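You operate a simulated robot arm through the tools that you are given. There is no shell and no other tool. Be economical: measure what you need, move in short steps, check, and stop when the job is done.

You run a simulated robot arm. Do the job below in one go: nothing can be reset, and whatever is moved stays where it is left.

JOB
Switch on the socket bar, speed box and read-out box, set g and run the rig at 500 rpm.
Fine: leave it running.

It is judged by the outcome, as a careful person would: the job done as asked, and still so three seconds after it is handed in. It fails if anything else is knocked over, pushed out of place, dropped, spilled or broken.

ROBOT AND FRAMES
A 6-joint arm with a fingered hand on a trunk, on a base that drives. Base frame: it is fixed to the floor where the robot stands at the start and does not move with it; the origin is under the middle of the robot, x ahead of it, y to its left, z up. Units: cm, rad, N and s.
With the tool pointing down near the work surface it reaches from about 50 to 96 cm from the robot's upright axis, wherever it stands. Its first joint turns from -2.897 to 2.897 rad. Places, roughly: blue sensor arm [50, -80, 100]; green start button of the speed box [40, 10, 90]; grey knob of the rub test [50, -50, 110]; left clamp knob [40, -30, 90]; left oil knob [60, -40, 100]; power switch of the balancing machine [40, -120, 90]; power switch of the read-out box [60, 10, 100]; power switch of the speed box [30, 20, 80]; right clamp knob [40, -80, 90]; right oil knob [60, -70, 100]; speed dial [40, 20, 90]; switch of the socket bar of the big table [90, 0, 80]; unit dial of the read-out box [70, 10, 110]. Payload 5 kg.
Tool frame: the origin (TCP) lies between the finger pads and is the grasp point; the fingertips stand 4.3 cm ahead of it; z points along the fingers, y is the line along which they close. The gripper opens to 14.4 cm. The gripper's body begins 5 cm behind the TCP. The gripper is a hand of 5 fingers: y runs from the thumb to the fingers, the wrist lies at [-2.1, -13.3, -23.3] in the tool frame, and closing takes about 1.5 s.
Orientation is that of the tool frame in the base frame, as [roll, pitch, yaw] about the fixed x, y, z axes, in that order (R = Rz(yaw) Ry(pitch) Rx(roll)). With the fingers straight down and the wrist toward the robot, the tool's x, y and z point along [0, 1, 0], [1, 0, 0] and [0, 0, -1] of the base frame.

CONTROLS
- The arm moves only by the tool arm_command. Its argument "commands" is a list of rows, each an object (a shift or turn left out is 0, a gripper value left out holds the last) with "linear": the shift along the tool's x, y, z in units of 20 mm (1.0 is 20 mm), a list of three; "dr": the turn, a rotation vector about the tool's x, y, z in units of 4 degrees (1.0 is 4 degrees), a list of three. In form: [{"linear": [tx, ty, tz], "dr": [ax, ay, az]}, ...]. A call has 1 to 12 rows; each row shifts and turns the commanded pose from where the row before left it, along the tool's axes as they then stand. "gripper" is the gripper command, from -1 (shut) to 1 (fully open), values between in proportion, set as the call begins (left out, the last holds). A call with a number of a shift or a turn outside -1 to 1 is refused whole. Each row takes 0.2 s and may step no farther than 5 cm and 0.15 rad from the row before; otherwise, or with a gripper value out of range, the whole call is refused. A pose out of reach is approached as far as the arm can. The call stops where the force on the tool passes 40 N (or 10 N more than at its start, if that is more) or the arm is blocked; 0.2 s more then pass. The fingers move at their own pace (about 7.2 cm/s each) and stop on an object; they squeeze with about 26 N. The grip force told is the motor's: it shows also when the fingers shut on nothing. Time passes only in rows, and 0.2 s behind the last, so rows that do not move let the fingers close. The reply holds the time, the measured pose of the TCP, the force on the tool along the base axes, the opening and the grip force, in the units named above and with some noise, with the torque about the TCP (base axes, N m) and any sound that the robot's microphone picked up.
- Cameras (640 x 400 px; columns grow to the right, rows downward): "scene" is now at [1.57, 13.74, 157.1]; the picture's right is [-0.26, -0.97, 0.00], its down [-0.71, 0.19, -0.68] and it looks along [0.66, -0.18, -0.73] (base axes); focal length 229 px, centre (320, 200). "wrist" rides on the gripper at [8.6, -10.9, -16.8] in the tool frame; the picture's right is [-0.80, 0.28, -0.53], its down [-0.54, -0.73, 0.42] and it looks along [-0.27, 0.63, 0.73] (tool axes); focal length 275 px, centre (320, 200). There is no depth. A picture from a camera that has moved, and an enlarged one, comes with that camera's place and axes in the base frame and with its lens.
- capture(camera): a new picture of that camera. No time passes.
- move_column(by): slides the trunk up (or, below 0, down) by that many cm; the arm and the scene camera ride with it, the base frame stays. It gives what a move gives, with no picture.
- roll_base(legs): drives the robot by 1 to 6 legs, each [ahead, left, turn to the left] in cm, cm and rad, along the robot's own axes; the way and the turn of a leg run together, so that a leg with both is an arc; at most 150 cm and 3.142 rad a leg. The arm and the cameras ride along, it lands a little off, and it stops where it bumps. It gives what a move gives.
- set_fingers(index, middle, ring, little, thumb_bend, thumb_turn): sets how far each is bent, from 0 (flat) to 1 (curled in); at 0.3 the hand is open as for a grip, at 0.7 the pads meet at the TCP. One left out holds its place. A second passes; each finger stops where it meets its share of the squeeze, and holds until it gets a number again. A gripper value or a shape takes the hand back. It gives what a move gives, with no picture; readings hold the bend of each and the force on index, middle, ring, little, thumb and palm. thumb_turn goes from beside the hand (0) to across from the fingers (1), as for a grip.
- hand_shape(shape): the hand has 5 fingers and takes this shape, open, in about a second: jaw (thumb against the fingers, like two jaws); tri (thumb and two fingers); tip (a fingertip pinch); poke (one finger out to press); point (the index stretched); flat (the hand flat); cup (the hand cupped); fist (a fist). The gripper value then closes the fingers along that shape, each until it touches; the sizes above hold for jaw. It gives what a move gives, with no picture.
- head_to(pan, tilt): turns the head with the scene camera to pan (to the left, within 2.705 rad either way) and tilt (down, from -0.506 to 1.204), counted from straight ahead of the robot. It gives what a move gives.
- close_up(camera, box): a new picture of the part [left, top, right, bottom] of that camera's present view, enlarged. No time passes.
- job_done(): hands the job in; it is judged then, once.

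Work in short steps. Places have to be worked out from the pictures, the camera data and where the tool is seen: move nearer, look again, correct. Check each grasp and each placing, and mend what went wrong. You have 120 turns and 90 pictures in all, those below and enlarged ones among them. Open the gripper and draw the arm clear of the work before you hand the job in, unless the task says otherwise; then end with one line.

The tools are called as name(argument=value, ...) on one line, values as JSON. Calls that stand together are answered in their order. arm_command: Moves the arm, as the interface text tells. Its arguments: {"type":"object","properties":{"commands":{"type":"array"},"gripper":{"type":"number"}},"required":["commands"]} The other tools are called the same way: move_column (by) slides the trunk up or down; hand_shape (shape) gives the hand a shape; set_fingers (index, middle, ring, little, thumb_bend, thumb_turn) moves the fingers one by one; roll_base (legs) drives the base; head_to (pan, tilt) turns the head that bears the scene camera; capture (camera) takes a picture; close_up (camera, box) takes an enlarged picture of a part of a camera's view; job_done () hands the job in.

At the start:

```text
clock: 0.0
tcp_pos: [50.18, 19.5, 137.07]
tool_rot: [-3.141, -0.001, 1.572]
wrist_force: [0.2, 0.7, -0.1]
ft_torque: [-0.01, -0.03, 0.0]
width: 14.35
grip_force: 0.1
shape: jaw
bend: [0.3, 0.3, 0.3, 0.3, 0.3, 0.98]
finger forces: [0.0, 0.1, 0.0, 0.0, 0.1, 0.0]
trunk travel left (down, up): [-50.0, 9.0]
robot x, y, heading: [-0.42, 0.33, -0.001]
head pan, tilt: [-0.262, 0.824]
```

scene: 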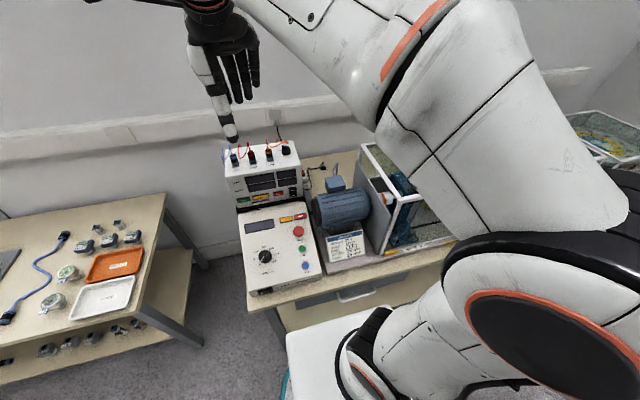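
wrist: 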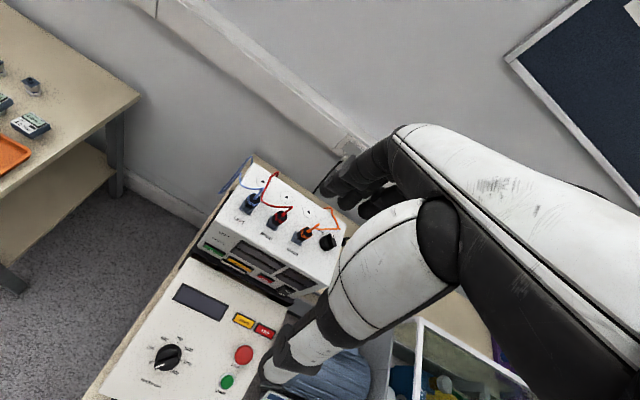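

The speed box and read-out box are ahead. I start with enlarged views to read their controls.

close_up(camera="scene", box=[220, 130, 400, 300])

close_up(camera="wrist", box=[80, 160, 360, 400])

```text
2.35 times, centred on (310, 215) of scene
camera zoom: at [1.57, 13.74, 157.1], right [-0.26, -0.97, 0.0], down [-0.71, 0.19, -0.68], along [0.66, -0.18, -0.73], focal length 539 px, centre (344, 165)
```

zoom: 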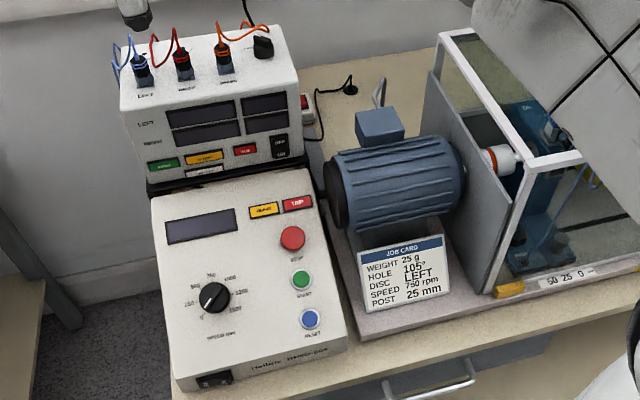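

```text
1.67 times, centred on (220, 280) of wrist
camera zoom: at [39.34, 28.2, 153.79], right [0.28, -0.8, 0.53], down [-0.73, -0.54, -0.42], along [0.63, -0.27, -0.73], focal length 459 px, centre (487, 67)
```

zoom: 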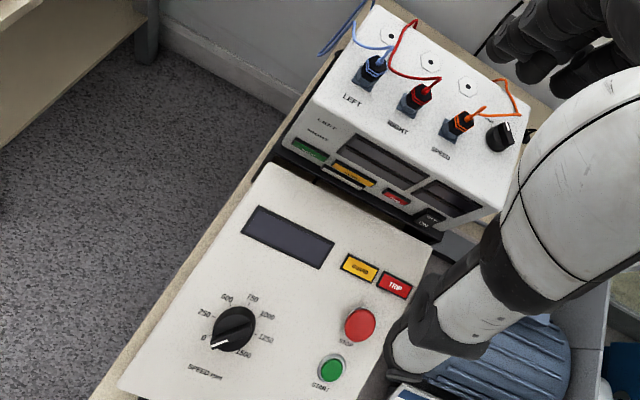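

The boxes are clear: the dial has marks 0–1500, and the rocker switches sit on both fronts. Next I look at the rest of the rig and find the socket bar.

head_to(pan=-0.9, tilt=0.7)

capture(camera="scene")

head_to(pan=0.0, tilt=0.7)

capture(camera="scene")

```text
clock: 1.0
tcp_pos: [50.08, 19.56, 137.05]
tool_rot: [-3.141, 0.001, 1.571]
wrist_force: [-0.2, 0.0, -0.4]
ft_torque: [0.01, 0.0, 0.01]
width: 14.34
grip_force: 0.0
shape: jaw
bend: [0.3, 0.3, 0.3, 0.3, 0.3, 0.98]
finger forces: [0.1, 0.0, 0.0, 0.1, 0.0, 0.1]
trunk travel left (down, up): [-50.0, 9.0]
robot x, y, heading: [-0.07, -0.26, 0.001]
head pan, tilt: [-0.901, 0.7]
```

```text
85 pictures are left
camera scene: at [-0.82, 9.15, 158.11], right [-0.78, -0.62, 0.0], down [-0.4, 0.5, -0.76], along [0.48, -0.6, -0.64], focal length 229 px, centre (320, 200)
```

scene: 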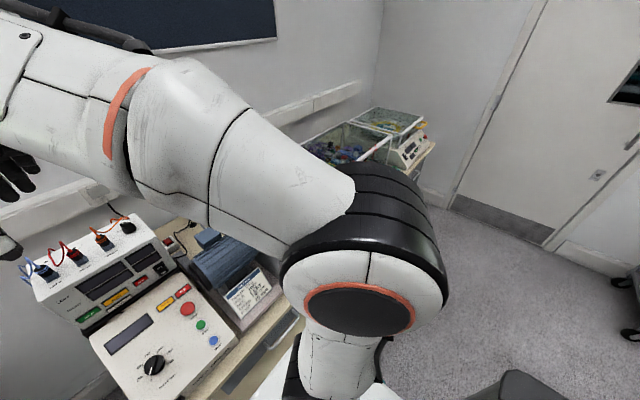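

```text
clock: 2.2
tcp_pos: [50.12, 19.51, 137.06]
tool_rot: [3.141, -0.001, 1.57]
wrist_force: [0.1, -0.4, -0.4]
ft_torque: [-0.04, 0.02, -0.01]
width: 14.37
grip_force: 0.0
shape: jaw
bend: [0.3, 0.3, 0.3, 0.3, 0.3, 0.98]
finger forces: [0.0, 0.0, 0.1, 0.1, 0.0, 0.0]
trunk travel left (down, up): [-50.0, 9.0]
robot x, y, heading: [0.24, -0.04, -0.0]
head pan, tilt: [0.0, 0.7]
```

```text
84 pictures are left
camera scene: at [2.39, 15.79, 158.12], right [0.0, -1.0, 0.0], down [-0.64, 0.0, -0.76], along [0.76, 0.0, -0.64], focal length 229 px, centre (320, 200)
```

scene: 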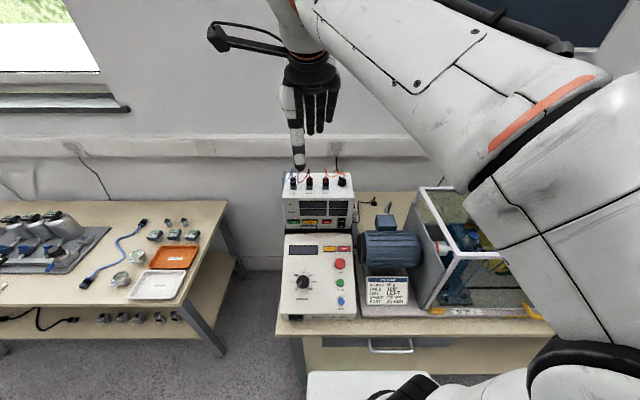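

The robot stands close to the table, so I'll need to back off to reach the front switches. I check behind it first.

head_to(pan=2.7, tilt=0.8)

capture(camera="scene")

head_to(pan=-2.4, tilt=0.8)

capture(camera="scene")

```text
clock: 4.6
tcp_pos: [50.01, 19.55, 136.98]
tool_rot: [-3.141, 0.001, 1.572]
wrist_force: [-0.1, 0.8, -0.1]
ft_torque: [0.0, -0.02, 0.03]
width: 14.35
grip_force: 0.0
shape: jaw
bend: [0.3, 0.3, 0.3, 0.3, 0.3, 0.98]
finger forces: [0.0, 0.1, 0.0, 0.0, 0.1, 0.1]
trunk travel left (down, up): [-50.0, 9.0]
robot x, y, heading: [0.02, 0.19, 0.003]
head pan, tilt: [2.7, 0.799]
```

```text
83 pictures are left
camera scene: at [-13.4, 19.25, 157.29], right [0.43, 0.9, 0.0], down [0.65, -0.31, -0.7], along [-0.63, 0.3, -0.72], focal length 229 px, centre (320, 200)
```

scene: 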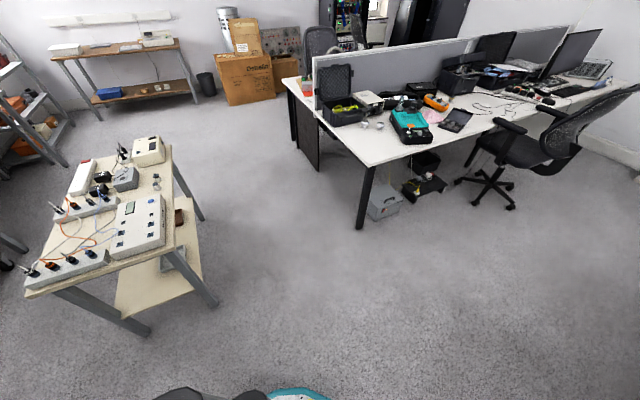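

```text
clock: 8.6
tcp_pos: [50.17, 19.42, 137.19]
tool_rot: [-3.141, 0.0, 1.571]
wrist_force: [0.4, 0.5, -0.2]
ft_torque: [0.03, 0.04, -0.02]
width: 14.35
grip_force: 0.0
shape: jaw
bend: [0.3, 0.3, 0.3, 0.3, 0.3, 0.98]
finger forces: [0.0, 0.1, 0.0, 0.0, 0.0, 0.0]
trunk travel left (down, up): [-50.0, 9.0]
robot x, y, heading: [-0.37, 0.04, -0.003]
head pan, tilt: [-2.4, 0.799]
```

```text
82 pictures are left
camera scene: at [-12.05, 10.35, 157.29], right [-0.68, 0.74, 0.0], down [0.53, 0.48, -0.7], along [-0.51, -0.47, -0.72], focal length 229 px, centre (320, 200)
```

scene: 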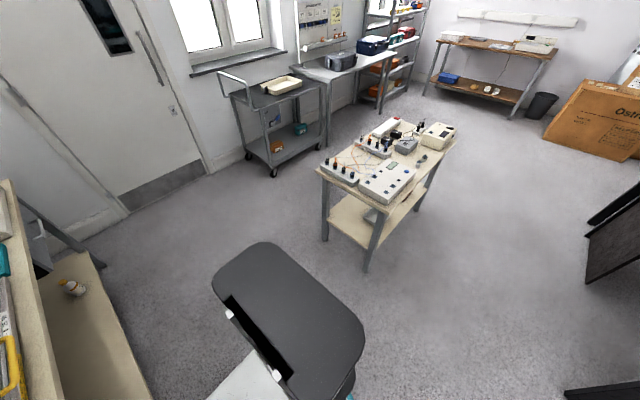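

There is free floor behind. I drive back 45 cm and then view the bench.

roll_base(legs=[[-45, 0, 0]])

head_to(pan=-0.3, tilt=0.6)

capture(camera="scene")

capture(camera="wrist")

```text
clock: 11.4
tcp_pos: [4.49, 19.52, 137.1]
tool_rot: [3.14, 0.0, 1.573]
wrist_force: [-0.4, 0.1, -0.6]
ft_torque: [-0.01, -0.03, 0.0]
width: 14.36
grip_force: 0.1
shape: jaw
bend: [0.3, 0.3, 0.3, 0.3, 0.3, 0.98]
finger forces: [0.1, 0.0, 0.1, 0.0, 0.0, 0.0]
trunk travel left (down, up): [-50.0, 9.0]
robot x, y, heading: [-45.84, -0.43, 0.006]
head pan, tilt: [-2.4, 0.799]
```

```text
clock: 13.4
tcp_pos: [4.56, 19.56, 137.13]
tool_rot: [3.14, 0.0, 1.573]
wrist_force: [0.8, -0.4, 0.4]
ft_torque: [-0.02, -0.01, -0.03]
width: 14.35
grip_force: 0.0
shape: jaw
bend: [0.3, 0.3, 0.3, 0.3, 0.3, 0.98]
finger forces: [0.0, 0.0, 0.1, 0.0, 0.1, 0.0]
trunk travel left (down, up): [-50.0, 9.0]
robot x, y, heading: [-45.98, -0.35, 0.004]
head pan, tilt: [-0.3, 0.6]
```

```text
81 pictures are left
camera scene: at [-43.41, 13.16, 158.98], right [-0.3, -0.96, 0.0], down [-0.54, 0.17, -0.83], along [0.79, -0.24, -0.56], focal length 229 px, centre (320, 200)
```

scene: 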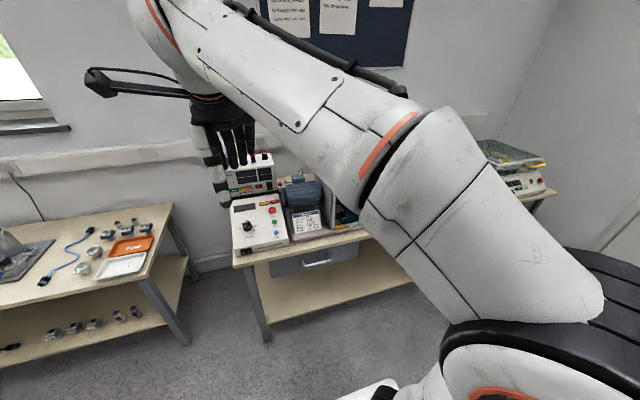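

```text
80 pictures are left
camera wrist: at [-6.42, 28.22, 153.79], right [0.28, -0.8, 0.53], down [-0.73, -0.54, -0.42], along [0.63, -0.27, -0.73], focal length 275 px, centre (320, 200)
```

wrist: 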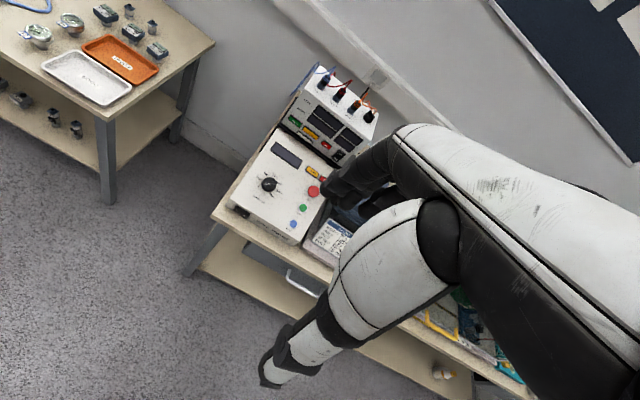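

The arm blocks the rig itself. I turn the base a little left and pan the head right to inspect the guard.

roll_base(legs=[[0, 0, 0.9]])

head_to(pan=-1.5, tilt=0.5)

capture(camera="scene")

```text
clock: 16.1
tcp_pos: [-30.09, 51.42, 137.18]
tool_rot: [-3.141, 0.0, 2.476]
wrist_force: [0.3, 0.0, 0.8]
ft_torque: [-0.01, 0.0, -0.03]
width: 14.36
grip_force: 0.1
shape: jaw
bend: [0.3, 0.3, 0.3, 0.3, 0.3, 0.98]
finger forces: [0.1, 0.1, 0.0, 0.0, 0.1, 0.0]
trunk travel left (down, up): [-50.0, 9.0]
robot x, y, heading: [-46.05, 0.1, 0.902]
head pan, tilt: [-0.3, 0.6]
```

```text
clock: 17.5
tcp_pos: [-30.09, 51.5, 137.1]
tool_rot: [-3.142, -0.001, 2.478]
wrist_force: [0.3, -0.4, -0.2]
ft_torque: [0.02, 0.0, -0.01]
width: 14.37
grip_force: 0.0
shape: jaw
bend: [0.3, 0.3, 0.3, 0.3, 0.3, 0.98]
finger forces: [0.0, 0.0, 0.1, 0.0, 0.0, 0.0]
trunk travel left (down, up): [-50.0, 9.0]
robot x, y, heading: [-45.91, 0.2, 0.904]
head pan, tilt: [-1.499, 0.499]
```

```text
79 pictures are left
camera scene: at [-54.26, 0.0, 159.89], right [-0.56, -0.83, 0.0], down [-0.4, 0.27, -0.88], along [0.73, -0.49, -0.48], focal length 229 px, centre (320, 200)
```

scene: 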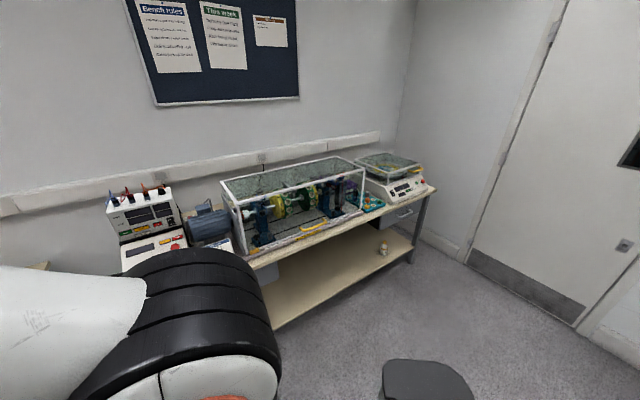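

Now I zoom on the rig and the notice board.

close_up(camera="scene", box=[200, 140, 440, 280])

close_up(camera="scene", box=[130, 0, 300, 106])

close_up(camera="scene", box=[90, 160, 270, 280])

```text
2.67 times, centred on (320, 210) of scene
camera zoom: at [-54.26, 0.0, 159.89], right [-0.56, -0.83, 0.0], down [-0.4, 0.27, -0.88], along [0.73, -0.49, -0.48], focal length 611 px, centre (320, 173)
```

zoom: 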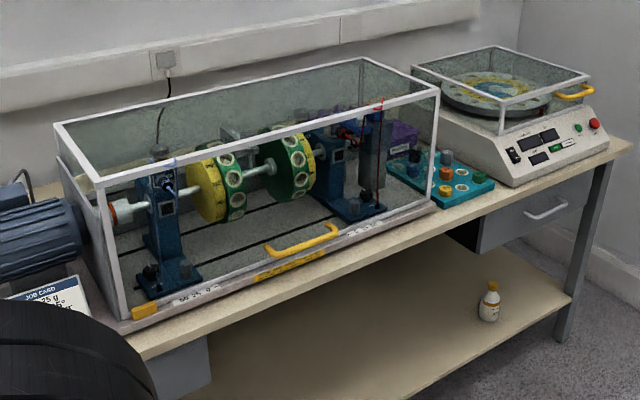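

```text
3.76 times, centred on (215, 53) of scene
camera zoom: at [-54.26, 0.0, 159.89], right [-0.56, -0.83, 0.0], down [-0.4, 0.27, -0.88], along [0.73, -0.49, -0.48], focal length 862 px, centre (715, 753)
```

zoom: 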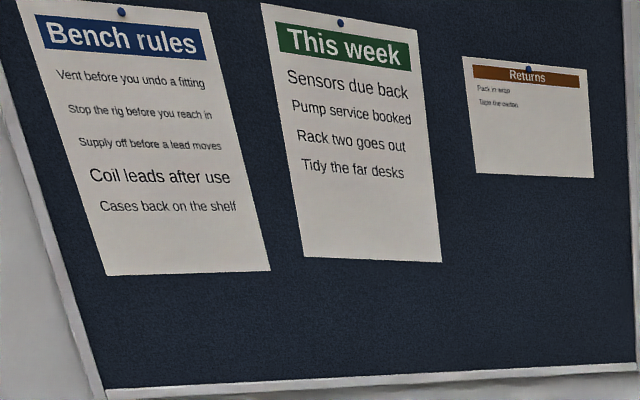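

```text
3.33 times, centred on (180, 220) of scene
camera zoom: at [-54.26, 0.0, 159.89], right [-0.56, -0.83, 0.0], down [-0.4, 0.27, -0.88], along [0.73, -0.49, -0.48], focal length 764 px, centre (787, 133)
```

zoom: 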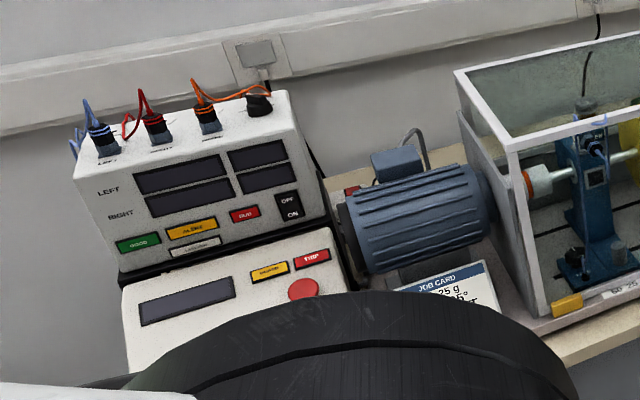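

The guard is closed and the rig looks clear, so nothing stands in the way of running. I shape the hand for poking here in free space, look at it, and drive back.

hand_shape(shape="poke")

roll_base(legs=[[0, 0, -0.904], [36, 0, 0]])

head_to(pan=0.0, tilt=0.6)

capture(camera="scene")

capture(camera="wrist")

```text
clock: 18.4
tcp_pos: [-30.06, 51.52, 136.98]
tool_rot: [3.141, -0.002, 2.476]
wrist_force: [0.9, -0.5, -0.7]
ft_torque: [-0.03, -0.01, 0.03]
width: 0.0
grip_force: 0.0
shape: poke
bend: [0.7, 0.7, 0.99, 0.99, 1.0, 1.0]
finger forces: [0.0, 0.0, 0.0, 0.1, 0.1, 0.0]
trunk travel left (down, up): [-50.0, 9.0]
robot x, y, heading: [-45.62, -0.14, 0.905]
head pan, tilt: [-1.499, 0.499]
```

```text
clock: 23.1
tcp_pos: [40.61, 19.52, 137.19]
tool_rot: [3.141, 0.0, 1.572]
wrist_force: [0.1, -0.3, 0.6]
ft_torque: [0.02, 0.05, 0.03]
width: 0.0
grip_force: 0.0
shape: poke
bend: [0.7, 0.7, 0.99, 0.99, 1.0, 1.0]
finger forces: [0.1, 0.0, 0.0, 0.0, 0.1, 0.0]
trunk travel left (down, up): [-50.0, 9.0]
robot x, y, heading: [-9.58, 0.11, 0.0]
head pan, tilt: [-1.499, 0.499]
```

```text
clock: 24.7
tcp_pos: [40.63, 19.47, 137.05]
tool_rot: [3.141, -0.001, 1.573]
wrist_force: [-0.4, -0.3, 0.3]
ft_torque: [0.05, 0.03, -0.01]
width: 0.0
grip_force: 0.0
shape: poke
bend: [0.7, 0.7, 0.99, 0.99, 1.0, 1.0]
finger forces: [0.1, 0.1, 0.0, 0.1, 0.1, 0.1]
trunk travel left (down, up): [-50.0, 9.0]
robot x, y, heading: [-9.53, 0.15, 0.004]
head pan, tilt: [0.0, 0.6]
```

```text
75 pictures are left
camera scene: at [-6.83, 15.68, 158.98], right [0.0, -1.0, 0.0], down [-0.56, 0.0, -0.83], along [0.83, 0.0, -0.56], focal length 229 px, centre (320, 200)
```

scene: 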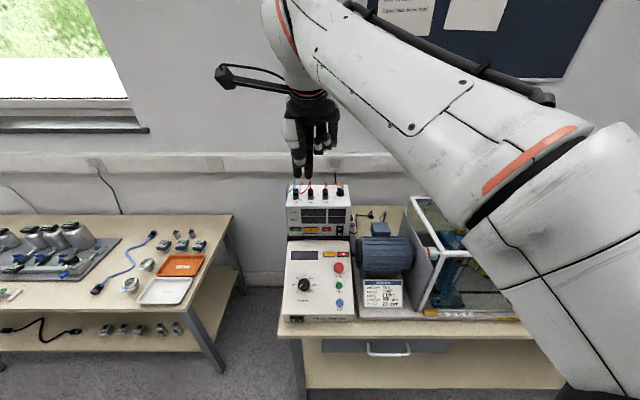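

```text
74 pictures are left
camera wrist: at [29.75, 28.17, 153.78], right [0.29, -0.8, 0.53], down [-0.72, -0.54, -0.42], along [0.63, -0.27, -0.73], focal length 275 px, centre (320, 200)
```

wrist: 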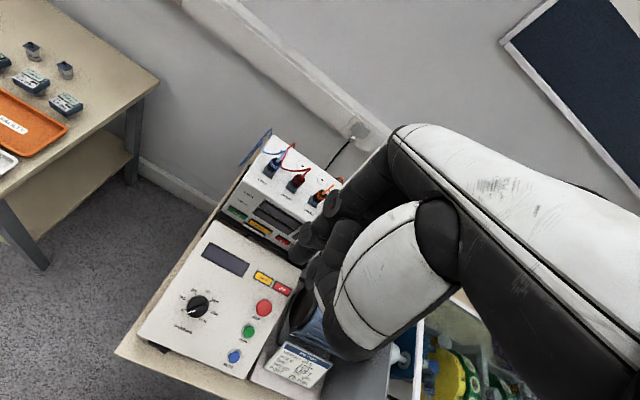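

I zoom in on the hand to see how the poke shape looks.

close_up(camera="scene", box=[250, 70, 380, 200])

hand_shape(shape="point")

close_up(camera="scene", box=[250, 70, 380, 200])

capture(camera="wrist")

```text
3.08 times, centred on (315, 135) of scene
camera zoom: at [-6.83, 15.68, 158.98], right [0.0, -1.0, 0.0], down [-0.56, 0.0, -0.83], along [0.83, 0.0, -0.56], focal length 705 px, centre (335, 400)
```

zoom: 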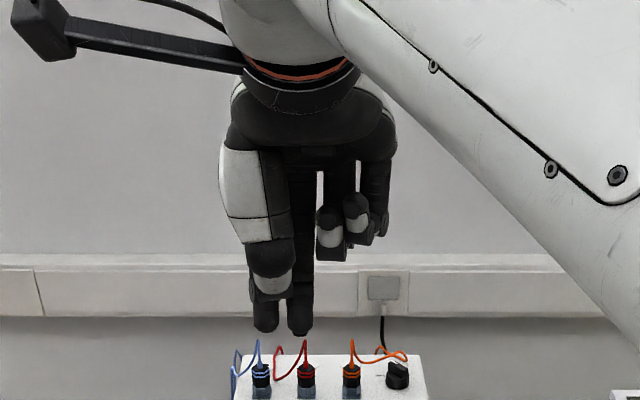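

```text
clock: 25.6
tcp_pos: [40.61, 19.42, 137.07]
tool_rot: [-3.141, -0.001, 1.572]
wrist_force: [-0.6, -0.2, -0.2]
ft_torque: [0.0, 0.0, -0.01]
width: 0.0
grip_force: 0.0
shape: point
bend: [0.19, 1.0, 1.0, 1.0, 0.98, 0.88]
finger forces: [0.0, 0.1, 0.1, 0.1, 0.0, 0.1]
trunk travel left (down, up): [-50.0, 9.0]
robot x, y, heading: [-9.19, 0.3, 0.002]
head pan, tilt: [0.0, 0.6]
```

```text
3.08 times, centred on (315, 135) of scene
camera zoom: at [-6.83, 15.68, 158.98], right [0.0, -1.0, 0.0], down [-0.56, 0.0, -0.83], along [0.83, 0.0, -0.56], focal length 705 px, centre (335, 400)
```

zoom: 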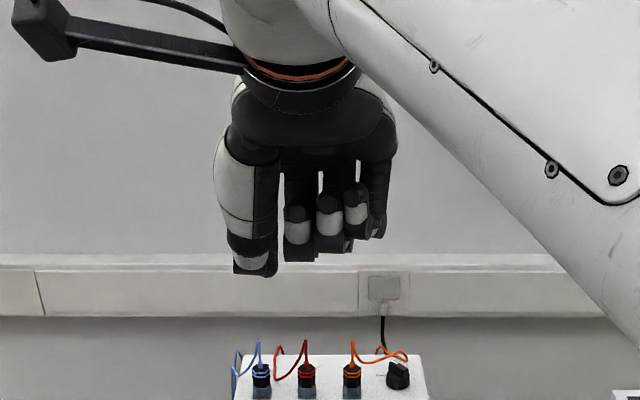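

```text
71 pictures are left
camera wrist: at [29.75, 28.17, 153.78], right [0.29, -0.8, 0.53], down [-0.72, -0.54, -0.42], along [0.63, -0.27, -0.73], focal length 275 px, centre (320, 200)
```

wrist: 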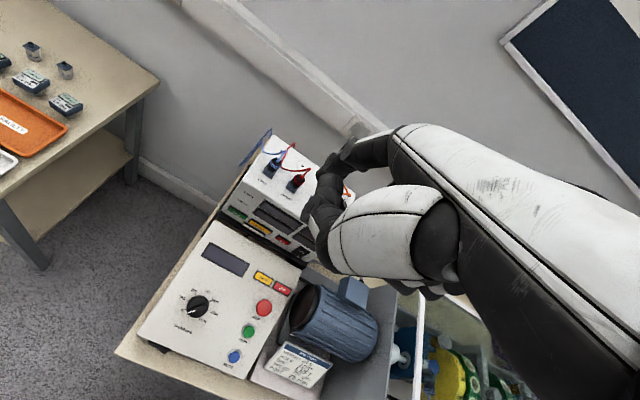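

Poke gives index and middle pointing down with tips about 4 cm beyond the TCP. I'll curl the middle for a single finger, and look closely at the socket bar area.

set_fingers(index=0.7, middle=1.0, ring=1.0, little=1.0, thumb_bend=1.0, thumb_turn=1.0)

close_up(camera="scene", box=[250, 70, 380, 200])

close_up(camera="scene", box=[280, 170, 430, 270])

close_up(camera="scene", box=[270, 230, 420, 330])

```text
clock: 26.6
tcp_pos: [40.63, 19.54, 137.06]
tool_rot: [-3.141, -0.001, 1.573]
wrist_force: [-0.6, -0.2, 0.0]
ft_torque: [0.0, 0.02, 0.01]
width: 3.96
grip_force: 0.1
shape: fingers
bend: [0.28, 1.0, 1.0, 1.0, 0.99, 1.0]
finger forces: [0.1, 0.0, 0.0, 0.0, 0.0, 0.1]
trunk travel left (down, up): [-50.0, 9.0]
robot x, y, heading: [-9.36, -0.31, -0.002]
head pan, tilt: [0.0, 0.6]
```

```text
3.08 times, centred on (315, 135) of scene
camera zoom: at [-6.83, 15.68, 158.98], right [0.0, -1.0, 0.0], down [-0.56, 0.0, -0.83], along [0.83, 0.0, -0.56], focal length 705 px, centre (335, 400)
```

zoom: 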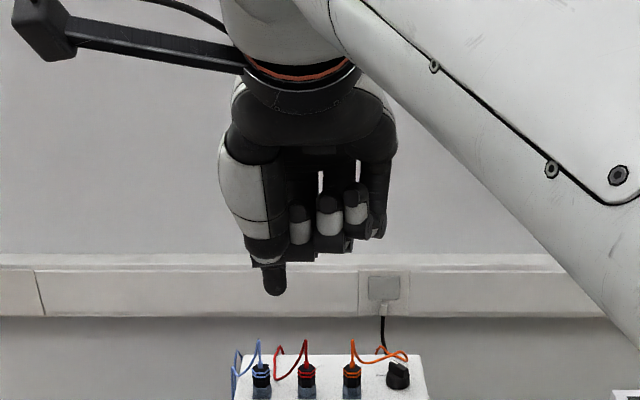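

```text
4.00 times, centred on (355, 220) of scene
camera zoom: at [-6.83, 15.68, 158.98], right [0.0, -1.0, 0.0], down [-0.56, 0.0, -0.83], along [0.83, 0.0, -0.56], focal length 916 px, centre (180, 120)
```

zoom: 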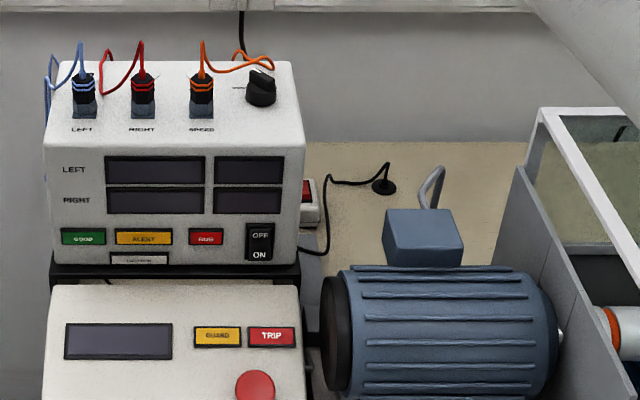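

```text
4.00 times, centred on (345, 280) of scene
camera zoom: at [-6.83, 15.68, 158.98], right [0.0, -1.0, 0.0], down [-0.56, 0.0, -0.83], along [0.83, 0.0, -0.56], focal length 916 px, centre (220, -120)
```

zoom: 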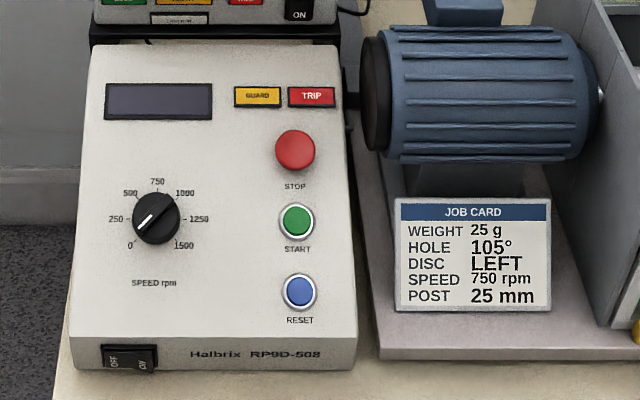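

The index was blocked by the thumb. I take poke again, curl only the middle, and drive forward 9 cm so the socket bar comes into reach.

hand_shape(shape="poke")

set_fingers(middle=1.0)

roll_base(legs=[[9, 0, 0]])

close_up(camera="scene", box=[240, 30, 400, 200])

```text
clock: 27.5
tcp_pos: [40.5, 19.43, 137.07]
tool_rot: [-3.141, 0.0, 1.573]
wrist_force: [-0.1, 0.7, -0.3]
ft_torque: [-0.02, 0.01, 0.0]
width: 0.0
grip_force: 0.1
shape: poke
bend: [0.7, 0.7, 0.99, 0.99, 1.0, 1.0]
finger forces: [0.0, 0.0, 0.1, 0.0, 0.1, 0.0]
trunk travel left (down, up): [-50.0, 9.0]
robot x, y, heading: [-9.66, -0.31, 0.001]
head pan, tilt: [0.0, 0.6]
```

```text
clock: 28.5
tcp_pos: [40.62, 19.48, 137.02]
tool_rot: [3.141, 0.0, 1.572]
wrist_force: [-0.2, 0.2, -0.8]
ft_torque: [-0.01, -0.03, 0.04]
width: 4.86
grip_force: 0.0
shape: fingers
bend: [0.7, 1.0, 0.99, 0.99, 1.0, 1.0]
finger forces: [0.0, 0.0, 0.0, 0.0, 0.0, 0.0]
trunk travel left (down, up): [-50.0, 9.0]
robot x, y, heading: [-9.68, 0.22, -0.001]
head pan, tilt: [0.0, 0.6]
```

```text
clock: 29.6
tcp_pos: [49.71, 19.44, 137.01]
tool_rot: [-3.14, 0.001, 1.574]
wrist_force: [0.2, 0.0, -1.5]
ft_torque: [-0.03, 0.05, -0.02]
width: 4.86
grip_force: 0.0
shape: fingers
bend: [0.7, 1.0, 0.99, 0.99, 1.0, 1.0]
finger forces: [0.0, 0.0, 0.1, 0.1, 0.0, 0.1]
trunk travel left (down, up): [-50.0, 9.0]
robot x, y, heading: [-0.65, -0.09, 0.002]
head pan, tilt: [0.0, 0.6]
```

```text
2.35 times, centred on (320, 115) of scene
camera zoom: at [2.23, 15.71, 158.97], right [0.0, -1.0, 0.0], down [-0.57, 0.0, -0.82], along [0.82, 0.0, -0.57], focal length 539 px, centre (320, 400)
```

zoom: 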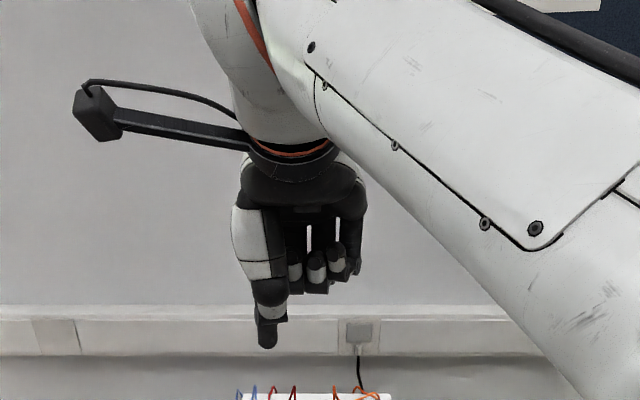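

A clean single index finger. I move the arm out over the read-out box at this height so the wrist camera can look behind it.

arm_command(commands=[{"linear": [-0.4, 1, 0]}, {"linear": [-0.4, 1, 0]}, {"linear": [-0.4, 1, 0]}, {"linear": [-0.4, 1, 0]}, {"linear": [-0.4, 1, 0]}, {"linear": [-0.4, 1, 0]}, {"linear": [-0.4, 1, 0]}, {"linear": [-0.4, 1, 0]}, {"linear": [-0.4, 1, 0]}, {"linear": [-0.4, 1, 0]}, {"linear": [-0.4, 1, 0]}, {"linear": [-0.4, 1, 0]}])

capture(camera="wrist")

capture(camera="scene")

```text
clock: 32.2
tcp_pos: [73.67, 9.97, 136.91]
tool_rot: [-3.141, 0.0, 1.571]
wrist_force: [1.0, 0.1, -0.9]
ft_torque: [0.04, -0.01, -0.01]
width: 4.87
grip_force: 0.0
shape: fingers
bend: [0.7, 1.0, 0.99, 0.99, 1.0, 1.0]
finger forces: [0.0, 0.0, 0.1, 0.0, 0.0, 0.0]
trunk travel left (down, up): [-50.0, 9.0]
robot x, y, heading: [-0.61, -0.26, -0.001]
head pan, tilt: [0.0, 0.6]
```

```text
66 pictures are left
camera wrist: at [62.75, 18.67, 153.69], right [0.29, -0.8, 0.53], down [-0.73, -0.54, -0.42], along [0.63, -0.27, -0.73], focal length 275 px, centre (320, 200)
```

wrist: 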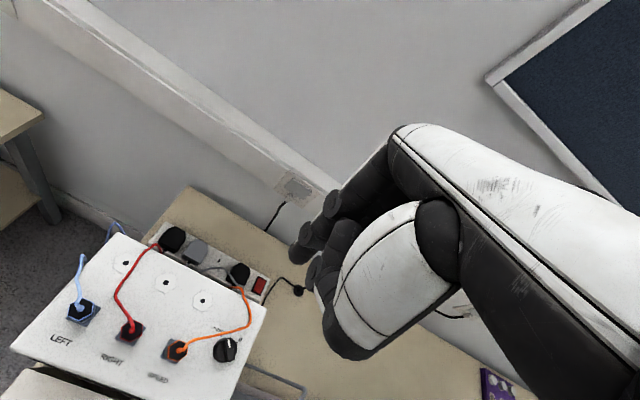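

```text
65 pictures are left
camera scene: at [2.21, 15.7, 158.97], right [0.0, -1.0, 0.0], down [-0.57, 0.0, -0.82], along [0.82, 0.0, -0.57], focal length 229 px, centre (320, 200)
```

scene: 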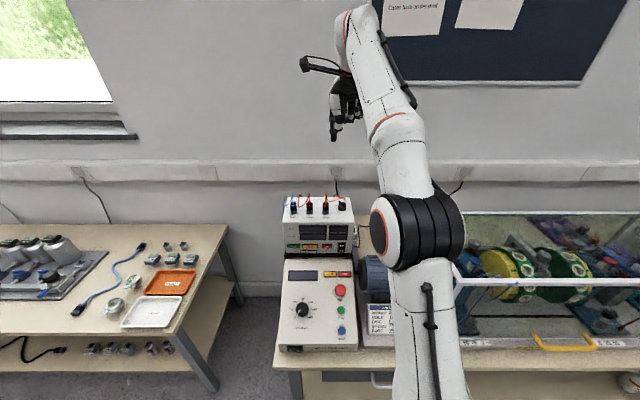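

Very good: the socket bar lies behind the read-out box with a red rocker on its right end. I zoom in on it.

close_up(camera="wrist", box=[140, 200, 320, 380])

```text
2.22 times, centred on (230, 290) of wrist
camera zoom: at [62.75, 18.67, 153.69], right [0.29, -0.8, 0.53], down [-0.73, -0.54, -0.42], along [0.63, -0.27, -0.73], focal length 612 px, centre (520, 0)
```

zoom: 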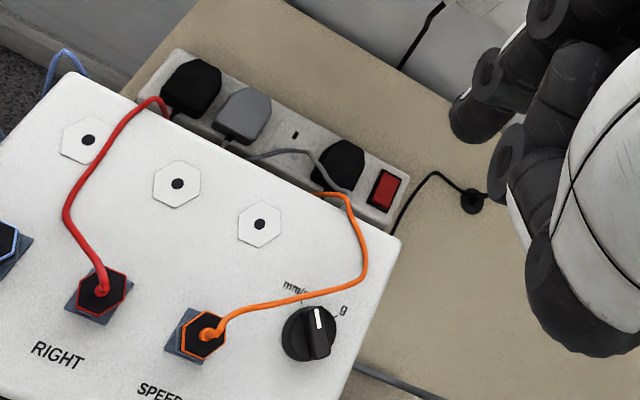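

The red rocker is at about (87, 0, 83), behind the box. The camera boom would hit the box with the present yaw, so I turn the hand 60° so that wrist and boom swing toward −y.

arm_command(commands=[{"dr": [0, 0, -1]}, {"dr": [0, 0, -1]}, {"dr": [0, 0, -1]}, {"dr": [0, 0, -1]}, {"dr": [0, 0, -1]}, {"dr": [0, 0, -1]}, {"dr": [0, 0, -1]}, {"dr": [0, 0, -1]}, {"dr": [0, 0, -1]}, {"dr": [0, 0, -1]}, {"dr": [0, 0, -1]}, {"dr": [0, 0, -1]}])

arm_command(commands=[{"dr": [0, 0, -1]}, {"dr": [0, 0, -1]}, {"dr": [0, 0, -1]}])

capture(camera="wrist")

capture(camera="scene")

```text
clock: 34.8
tcp_pos: [71.45, 10.39, 135.2]
tool_rot: [-3.141, 0.0, 2.412]
wrist_force: [0.1, -1.3, -0.2]
ft_torque: [0.02, 0.04, -0.04]
width: 4.88
grip_force: 0.1
shape: fingers
bend: [0.7, 1.0, 0.99, 0.99, 1.0, 1.0]
finger forces: [0.1, 0.0, 0.0, 0.0, 0.0, 0.0]
out of reach, approached as far as the arm can: row 8, 9, 10, 11, 12
trunk travel left (down, up): [-50.0, 9.0]
robot x, y, heading: [-0.73, -0.57, 0.001]
head pan, tilt: [0.0, 0.6]
```

```text
clock: 35.6
tcp_pos: [69.99, 10.75, 134.02]
tool_rot: [3.141, 0.001, 2.619]
wrist_force: [-0.1, -0.3, 0.2]
ft_torque: [0.01, 0.0, 0.0]
width: 4.88
grip_force: 0.0
shape: fingers
bend: [0.7, 1.0, 0.99, 0.99, 1.0, 1.0]
finger forces: [0.1, 0.0, 0.0, 0.1, 0.0, 0.0]
out of reach, approached as far as the arm can: row 1, 2, 3
trunk travel left (down, up): [-50.0, 9.0]
robot x, y, heading: [-0.42, -0.29, -0.001]
head pan, tilt: [0.0, 0.6]
```

```text
63 pictures are left
camera wrist: at [57.07, 5.7, 150.73], right [0.83, -0.15, 0.53], down [0.11, -0.9, -0.42], along [0.54, 0.41, -0.73], focal length 275 px, centre (320, 200)
```

wrist: 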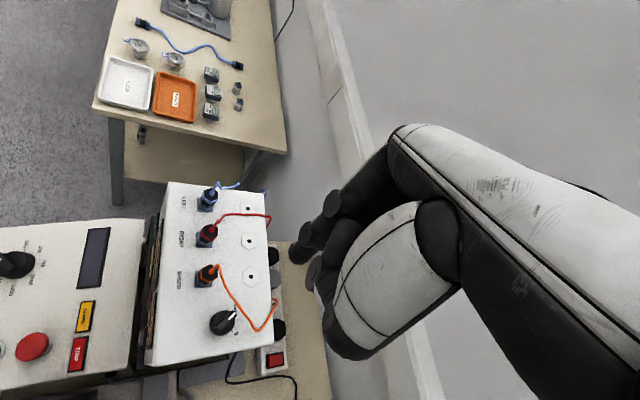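

```text
62 pictures are left
camera scene: at [2.15, 15.69, 158.98], right [0.0, -1.0, 0.0], down [-0.57, 0.0, -0.82], along [0.82, 0.0, -0.57], focal length 229 px, centre (320, 200)
```

scene: 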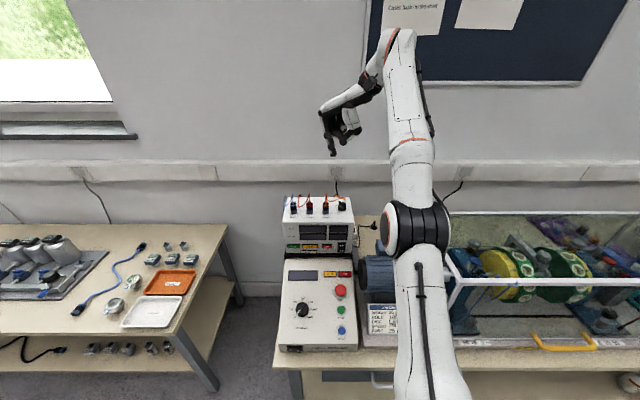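

At this height the arm is stretched. Lower it should reach further, so I move toward above the switch while descending to tip height about 120.

arm_command(commands=[{"linear": [-0.2, 0, 0.9]}, {"linear": [-0.2, 0, 0.9]}, {"linear": [-0.5, 0, 0.9]}, {"linear": [-0.9, -0.1, 0.9]}, {"linear": [-0.9, -0.1, 0.9]}, {"linear": [-0.9, -0.1, 0]}, {"linear": [-1, -0.1, 0]}, {"linear": [-1, -0.1, 0]}, {"linear": [-1, -0.1, 0]}, {"linear": [-1, -0.1, 0]}, {"linear": [-1, -0.1, 0]}, {"linear": [-1, -0.1, 0]}])

capture(camera="wrist")

capture(camera="scene")

```text
clock: 38.2
tcp_pos: [77.73, 1.38, 120.84]
tool_rot: [-3.14, 0.0, 2.619]
wrist_force: [0.2, -0.2, -0.3]
ft_torque: [-0.01, -0.01, 0.02]
width: 4.85
grip_force: 0.0
shape: fingers
bend: [0.7, 1.0, 0.99, 0.99, 1.0, 1.0]
finger forces: [0.0, 0.0, 0.1, 0.1, 0.0, 0.0]
out of reach, approached as far as the arm can: row 7, 8, 9, 10, 11, 12
trunk travel left (down, up): [-50.0, 9.0]
robot x, y, heading: [-0.38, 0.15, 0.003]
head pan, tilt: [0.0, 0.6]
```

```text
61 pictures are left
camera wrist: at [64.77, -3.61, 137.54], right [0.83, -0.15, 0.53], down [0.11, -0.9, -0.42], along [0.54, 0.41, -0.73], focal length 275 px, centre (320, 200)
```

wrist: 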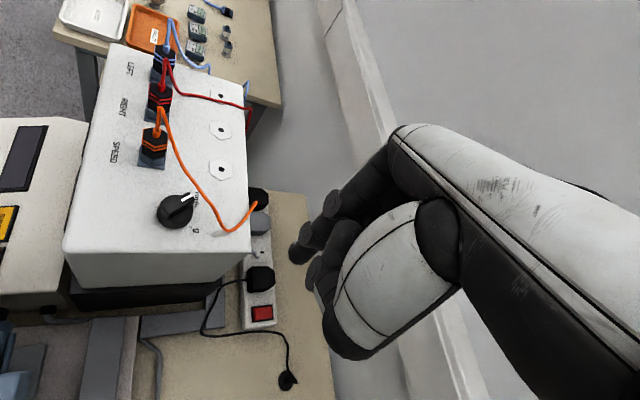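

```text
60 pictures are left
camera scene: at [2.12, 15.68, 158.98], right [0.0, -1.0, 0.0], down [-0.56, 0.0, -0.83], along [0.83, 0.0, -0.56], focal length 229 px, centre (320, 200)
```

scene: 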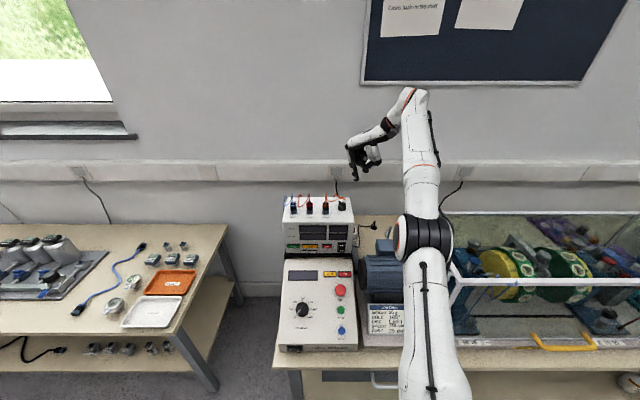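

Switch refined to about (86.7, 0, 83). Reach limits yaw, so I turn back 10° (to 50°) and ease out beside the box while lowering slightly.

arm_command(commands=[{"dr": [0, 0, 1]}, {"dr": [0, 0, 1]}, {"dr": [0, 0, 0.5]}, {"linear": [-0.5, -0.5, 0.5]}, {"linear": [-0.5, -0.5, 0.5]}, {"linear": [-0.5, -0.5, 0.5]}])

```text
clock: 39.6
tcp_pos: [77.95, -2.6, 117.69]
tool_rot: [-3.141, 0.001, 2.446]
wrist_force: [0.0, 0.2, -0.6]
ft_torque: [-0.01, -0.01, 0.03]
width: 4.86
grip_force: 0.1
shape: fingers
bend: [0.7, 1.0, 0.99, 0.99, 1.0, 1.0]
finger forces: [0.0, 0.0, 0.0, 0.1, 0.0, 0.1]
trunk travel left (down, up): [-50.0, 9.0]
robot x, y, heading: [-0.61, -0.08, -0.002]
head pan, tilt: [0.0, 0.6]
```

I now lower to TCP height about 98 while moving above the switch.

arm_command(commands=[{"linear": [-0.27, 0.28, 0.9]}, {"linear": [-0.27, 0.28, 0.9]}, {"linear": [-0.27, 0.28, 0.9]}, {"linear": [-0.27, 0.28, 0.9]}, {"linear": [-0.27, 0.28, 0.9]}, {"linear": [-0.27, 0.28, 0.9]}, {"linear": [-0.27, 0.28, 0.9]}, {"linear": [-0.27, 0.28, 0.9]}, {"linear": [-0.27, 0.28, 0.9]}, {"linear": [-0.27, 0.28, 0.9]}, {"linear": [-0.27, 0.28, 0.9]}])

capture(camera="wrist")

close_up(camera="scene", box=[270, 120, 450, 260])

```text
clock: 42.0
tcp_pos: [86.46, -1.79, 97.94]
tool_rot: [3.141, 0.0, 2.446]
wrist_force: [-0.6, -0.2, 1.0]
ft_torque: [0.0, 0.04, -0.02]
width: 4.84
grip_force: 0.0
shape: fingers
bend: [0.7, 1.0, 0.99, 0.99, 1.0, 1.0]
finger forces: [0.1, 0.0, 0.0, 0.1, 0.0, 0.0]
trunk travel left (down, up): [-50.0, 9.0]
robot x, y, heading: [-0.82, -0.18, 0.005]
head pan, tilt: [0.0, 0.6]
```

```text
59 pictures are left
camera wrist: at [72.91, -4.48, 114.56], right [0.79, -0.29, 0.53], down [-0.05, -0.91, -0.42], along [0.61, 0.31, -0.73], focal length 275 px, centre (320, 200)
```

wrist: 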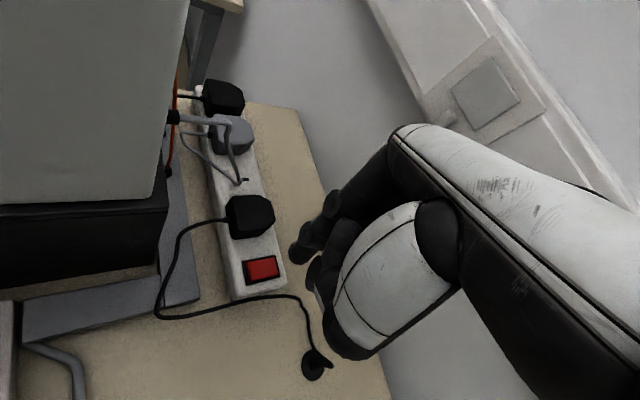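

```text
2.86 times, centred on (360, 190) of scene
camera zoom: at [2.18, 15.68, 158.98], right [0.0, -1.0, 0.0], down [-0.57, 0.0, -0.82], along [0.82, 0.0, -0.57], focal length 654 px, centre (206, 229)
```

zoom: 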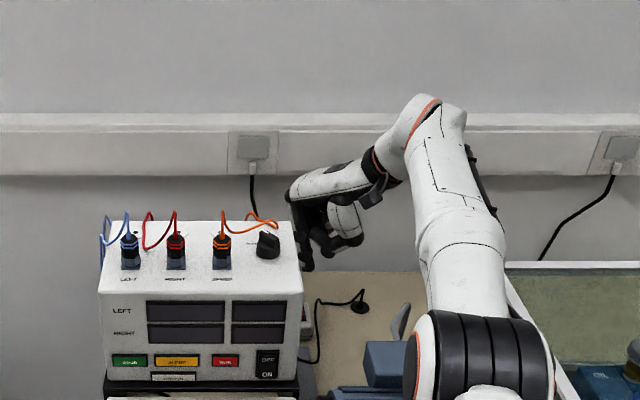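

The finger is above the bar. I zoom in on the rocker to see which end is pressed.

close_up(camera="wrist", box=[225, 235, 305, 305])

```text
5.71 times, centred on (265, 270) of wrist
camera zoom: at [72.91, -4.48, 114.56], right [0.79, -0.29, 0.53], down [-0.05, -0.91, -0.42], along [0.61, 0.31, -0.73], focal length 1573 px, centre (634, -200)
```

zoom: 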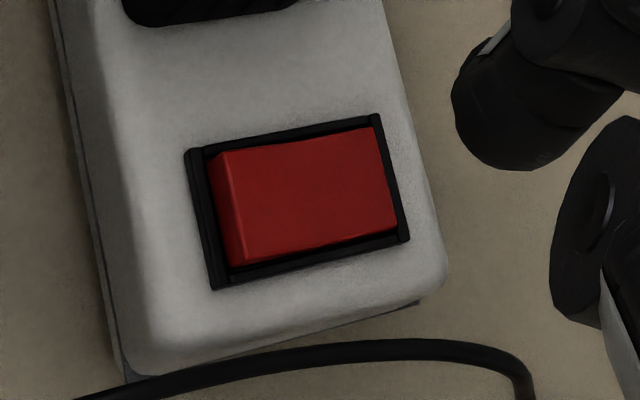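

The raised (to press) end is the near end, at about (85.8, 0.2). I align the tip there and lower to about 1–2 cm above.

arm_command(commands=[{"linear": [0.22, 0.27, 0.5]}, {"linear": [0, 0, 1]}, {"linear": [0, 0, 1]}, {"linear": [0, 0, 1]}])

close_up(camera="wrist", box=[200, 200, 400, 360])

close_up(camera="scene", box=[330, 190, 410, 250])

```text
clock: 43.0
tcp_pos: [86.66, -1.03, 90.91]
tool_rot: [-3.139, -0.001, 2.445]
wrist_force: [0.4, -0.6, 0.1]
ft_torque: [-0.03, 0.02, -0.01]
width: 4.87
grip_force: 0.0
shape: fingers
bend: [0.7, 1.0, 0.99, 0.99, 1.0, 1.0]
finger forces: [0.1, 0.1, 0.0, 0.0, 0.0, 0.0]
trunk travel left (down, up): [-50.0, 9.0]
robot x, y, heading: [-1.14, -0.44, 0.006]
head pan, tilt: [0.0, 0.6]
```

```text
2.50 times, centred on (300, 280) of wrist
camera zoom: at [73.04, -3.77, 107.64], right [0.79, -0.29, 0.53], down [-0.05, -0.9, -0.42], along [0.61, 0.31, -0.73], focal length 688 px, centre (370, 0)
```

zoom: 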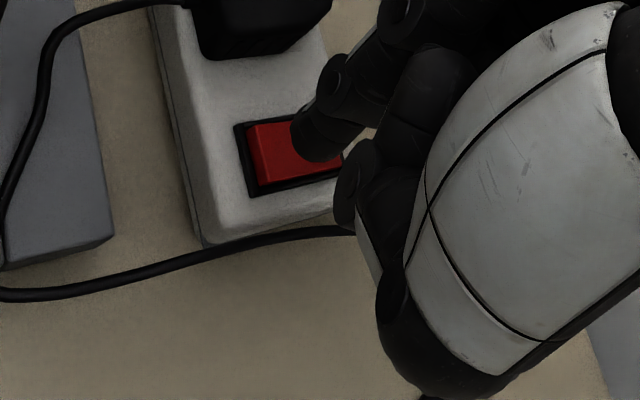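

```text
6.67 times, centred on (370, 220) of scene
camera zoom: at [2.17, 15.69, 158.98], right [0.0, -1.0, 0.0], down [-0.57, 0.0, -0.82], along [0.82, 0.0, -0.57], focal length 1527 px, centre (-13, 67)
```

zoom: 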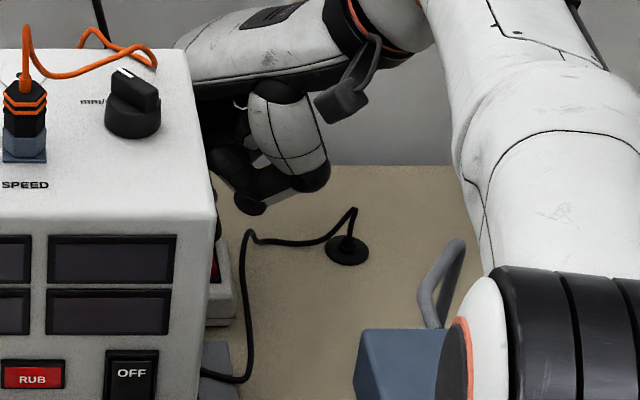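

The tip is visible just above the rocker, a bit toward the far end. I nudge it 0.5 cm nearer and press down gently.

arm_command(commands=[{"linear": [0.4, 0.03, 0]}, {"linear": [0, 0, 0.5]}, {"linear": [0, 0, 0.3]}, {"linear": [0, 0, 0.2]}, {"linear": [0, 0, 0.2]}])

close_up(camera="wrist", box=[200, 200, 400, 360])

```text
clock: 44.2
tcp_pos: [85.83, -0.58, 88.58]
tool_rot: [-3.141, 0.0, 2.447]
wrist_force: [0.2, 1.5, 6.3]
ft_torque: [0.09, 0.01, 0.01]
width: 4.83
grip_force: 2.6
shape: fingers
bend: [0.7, 1.0, 0.99, 0.99, 1.0, 1.0]
finger forces: [6.0, 0.0, 0.0, 0.0, 0.0, 0.1]
trunk travel left (down, up): [-50.0, 9.0]
robot x, y, heading: [-0.07, 0.08, -0.001]
head pan, tilt: [0.0, 0.6]
```

```text
2.50 times, centred on (300, 280) of wrist
camera zoom: at [72.31, -3.22, 105.35], right [0.79, -0.29, 0.53], down [-0.05, -0.9, -0.42], along [0.61, 0.31, -0.73], focal length 688 px, centre (370, 0)
```

zoom: 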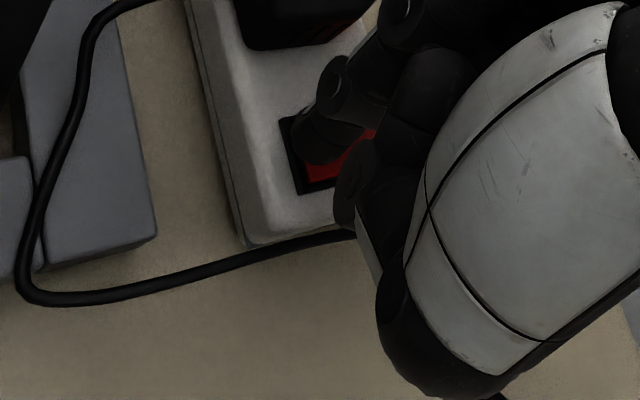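

Contact at 6 N, on the near end. I press a little further, until the rocker snaps.

arm_command(commands=[{"linear": [0, 0, 0.15]}, {"linear": [0, 0, 0.15]}, {"linear": [0, 0, 0.15]}])

```text
clock: 45.1
tcp_pos: [86.14, -0.36, 88.54]
tool_rot: [3.129, 0.006, 2.445]
wrist_force: [-1.6, 1.6, 10.5]
ft_torque: [0.11, 0.11, -0.02]
width: 4.69
grip_force: 5.4
shape: fingers
bend: [0.7, 1.0, 0.99, 0.99, 1.0, 1.0]
finger forces: [10.9, 0.0, 0.1, 0.1, 0.0, 0.0]
trunk travel left (down, up): [-50.0, 9.0]
robot x, y, heading: [-0.6, 0.01, 0.0]
head pan, tilt: [0.0, 0.6]
stopped in row 3: the force on the tool passed its limit at 41 N (the readings are from after the stop); the commanded pose is now the measured one
```

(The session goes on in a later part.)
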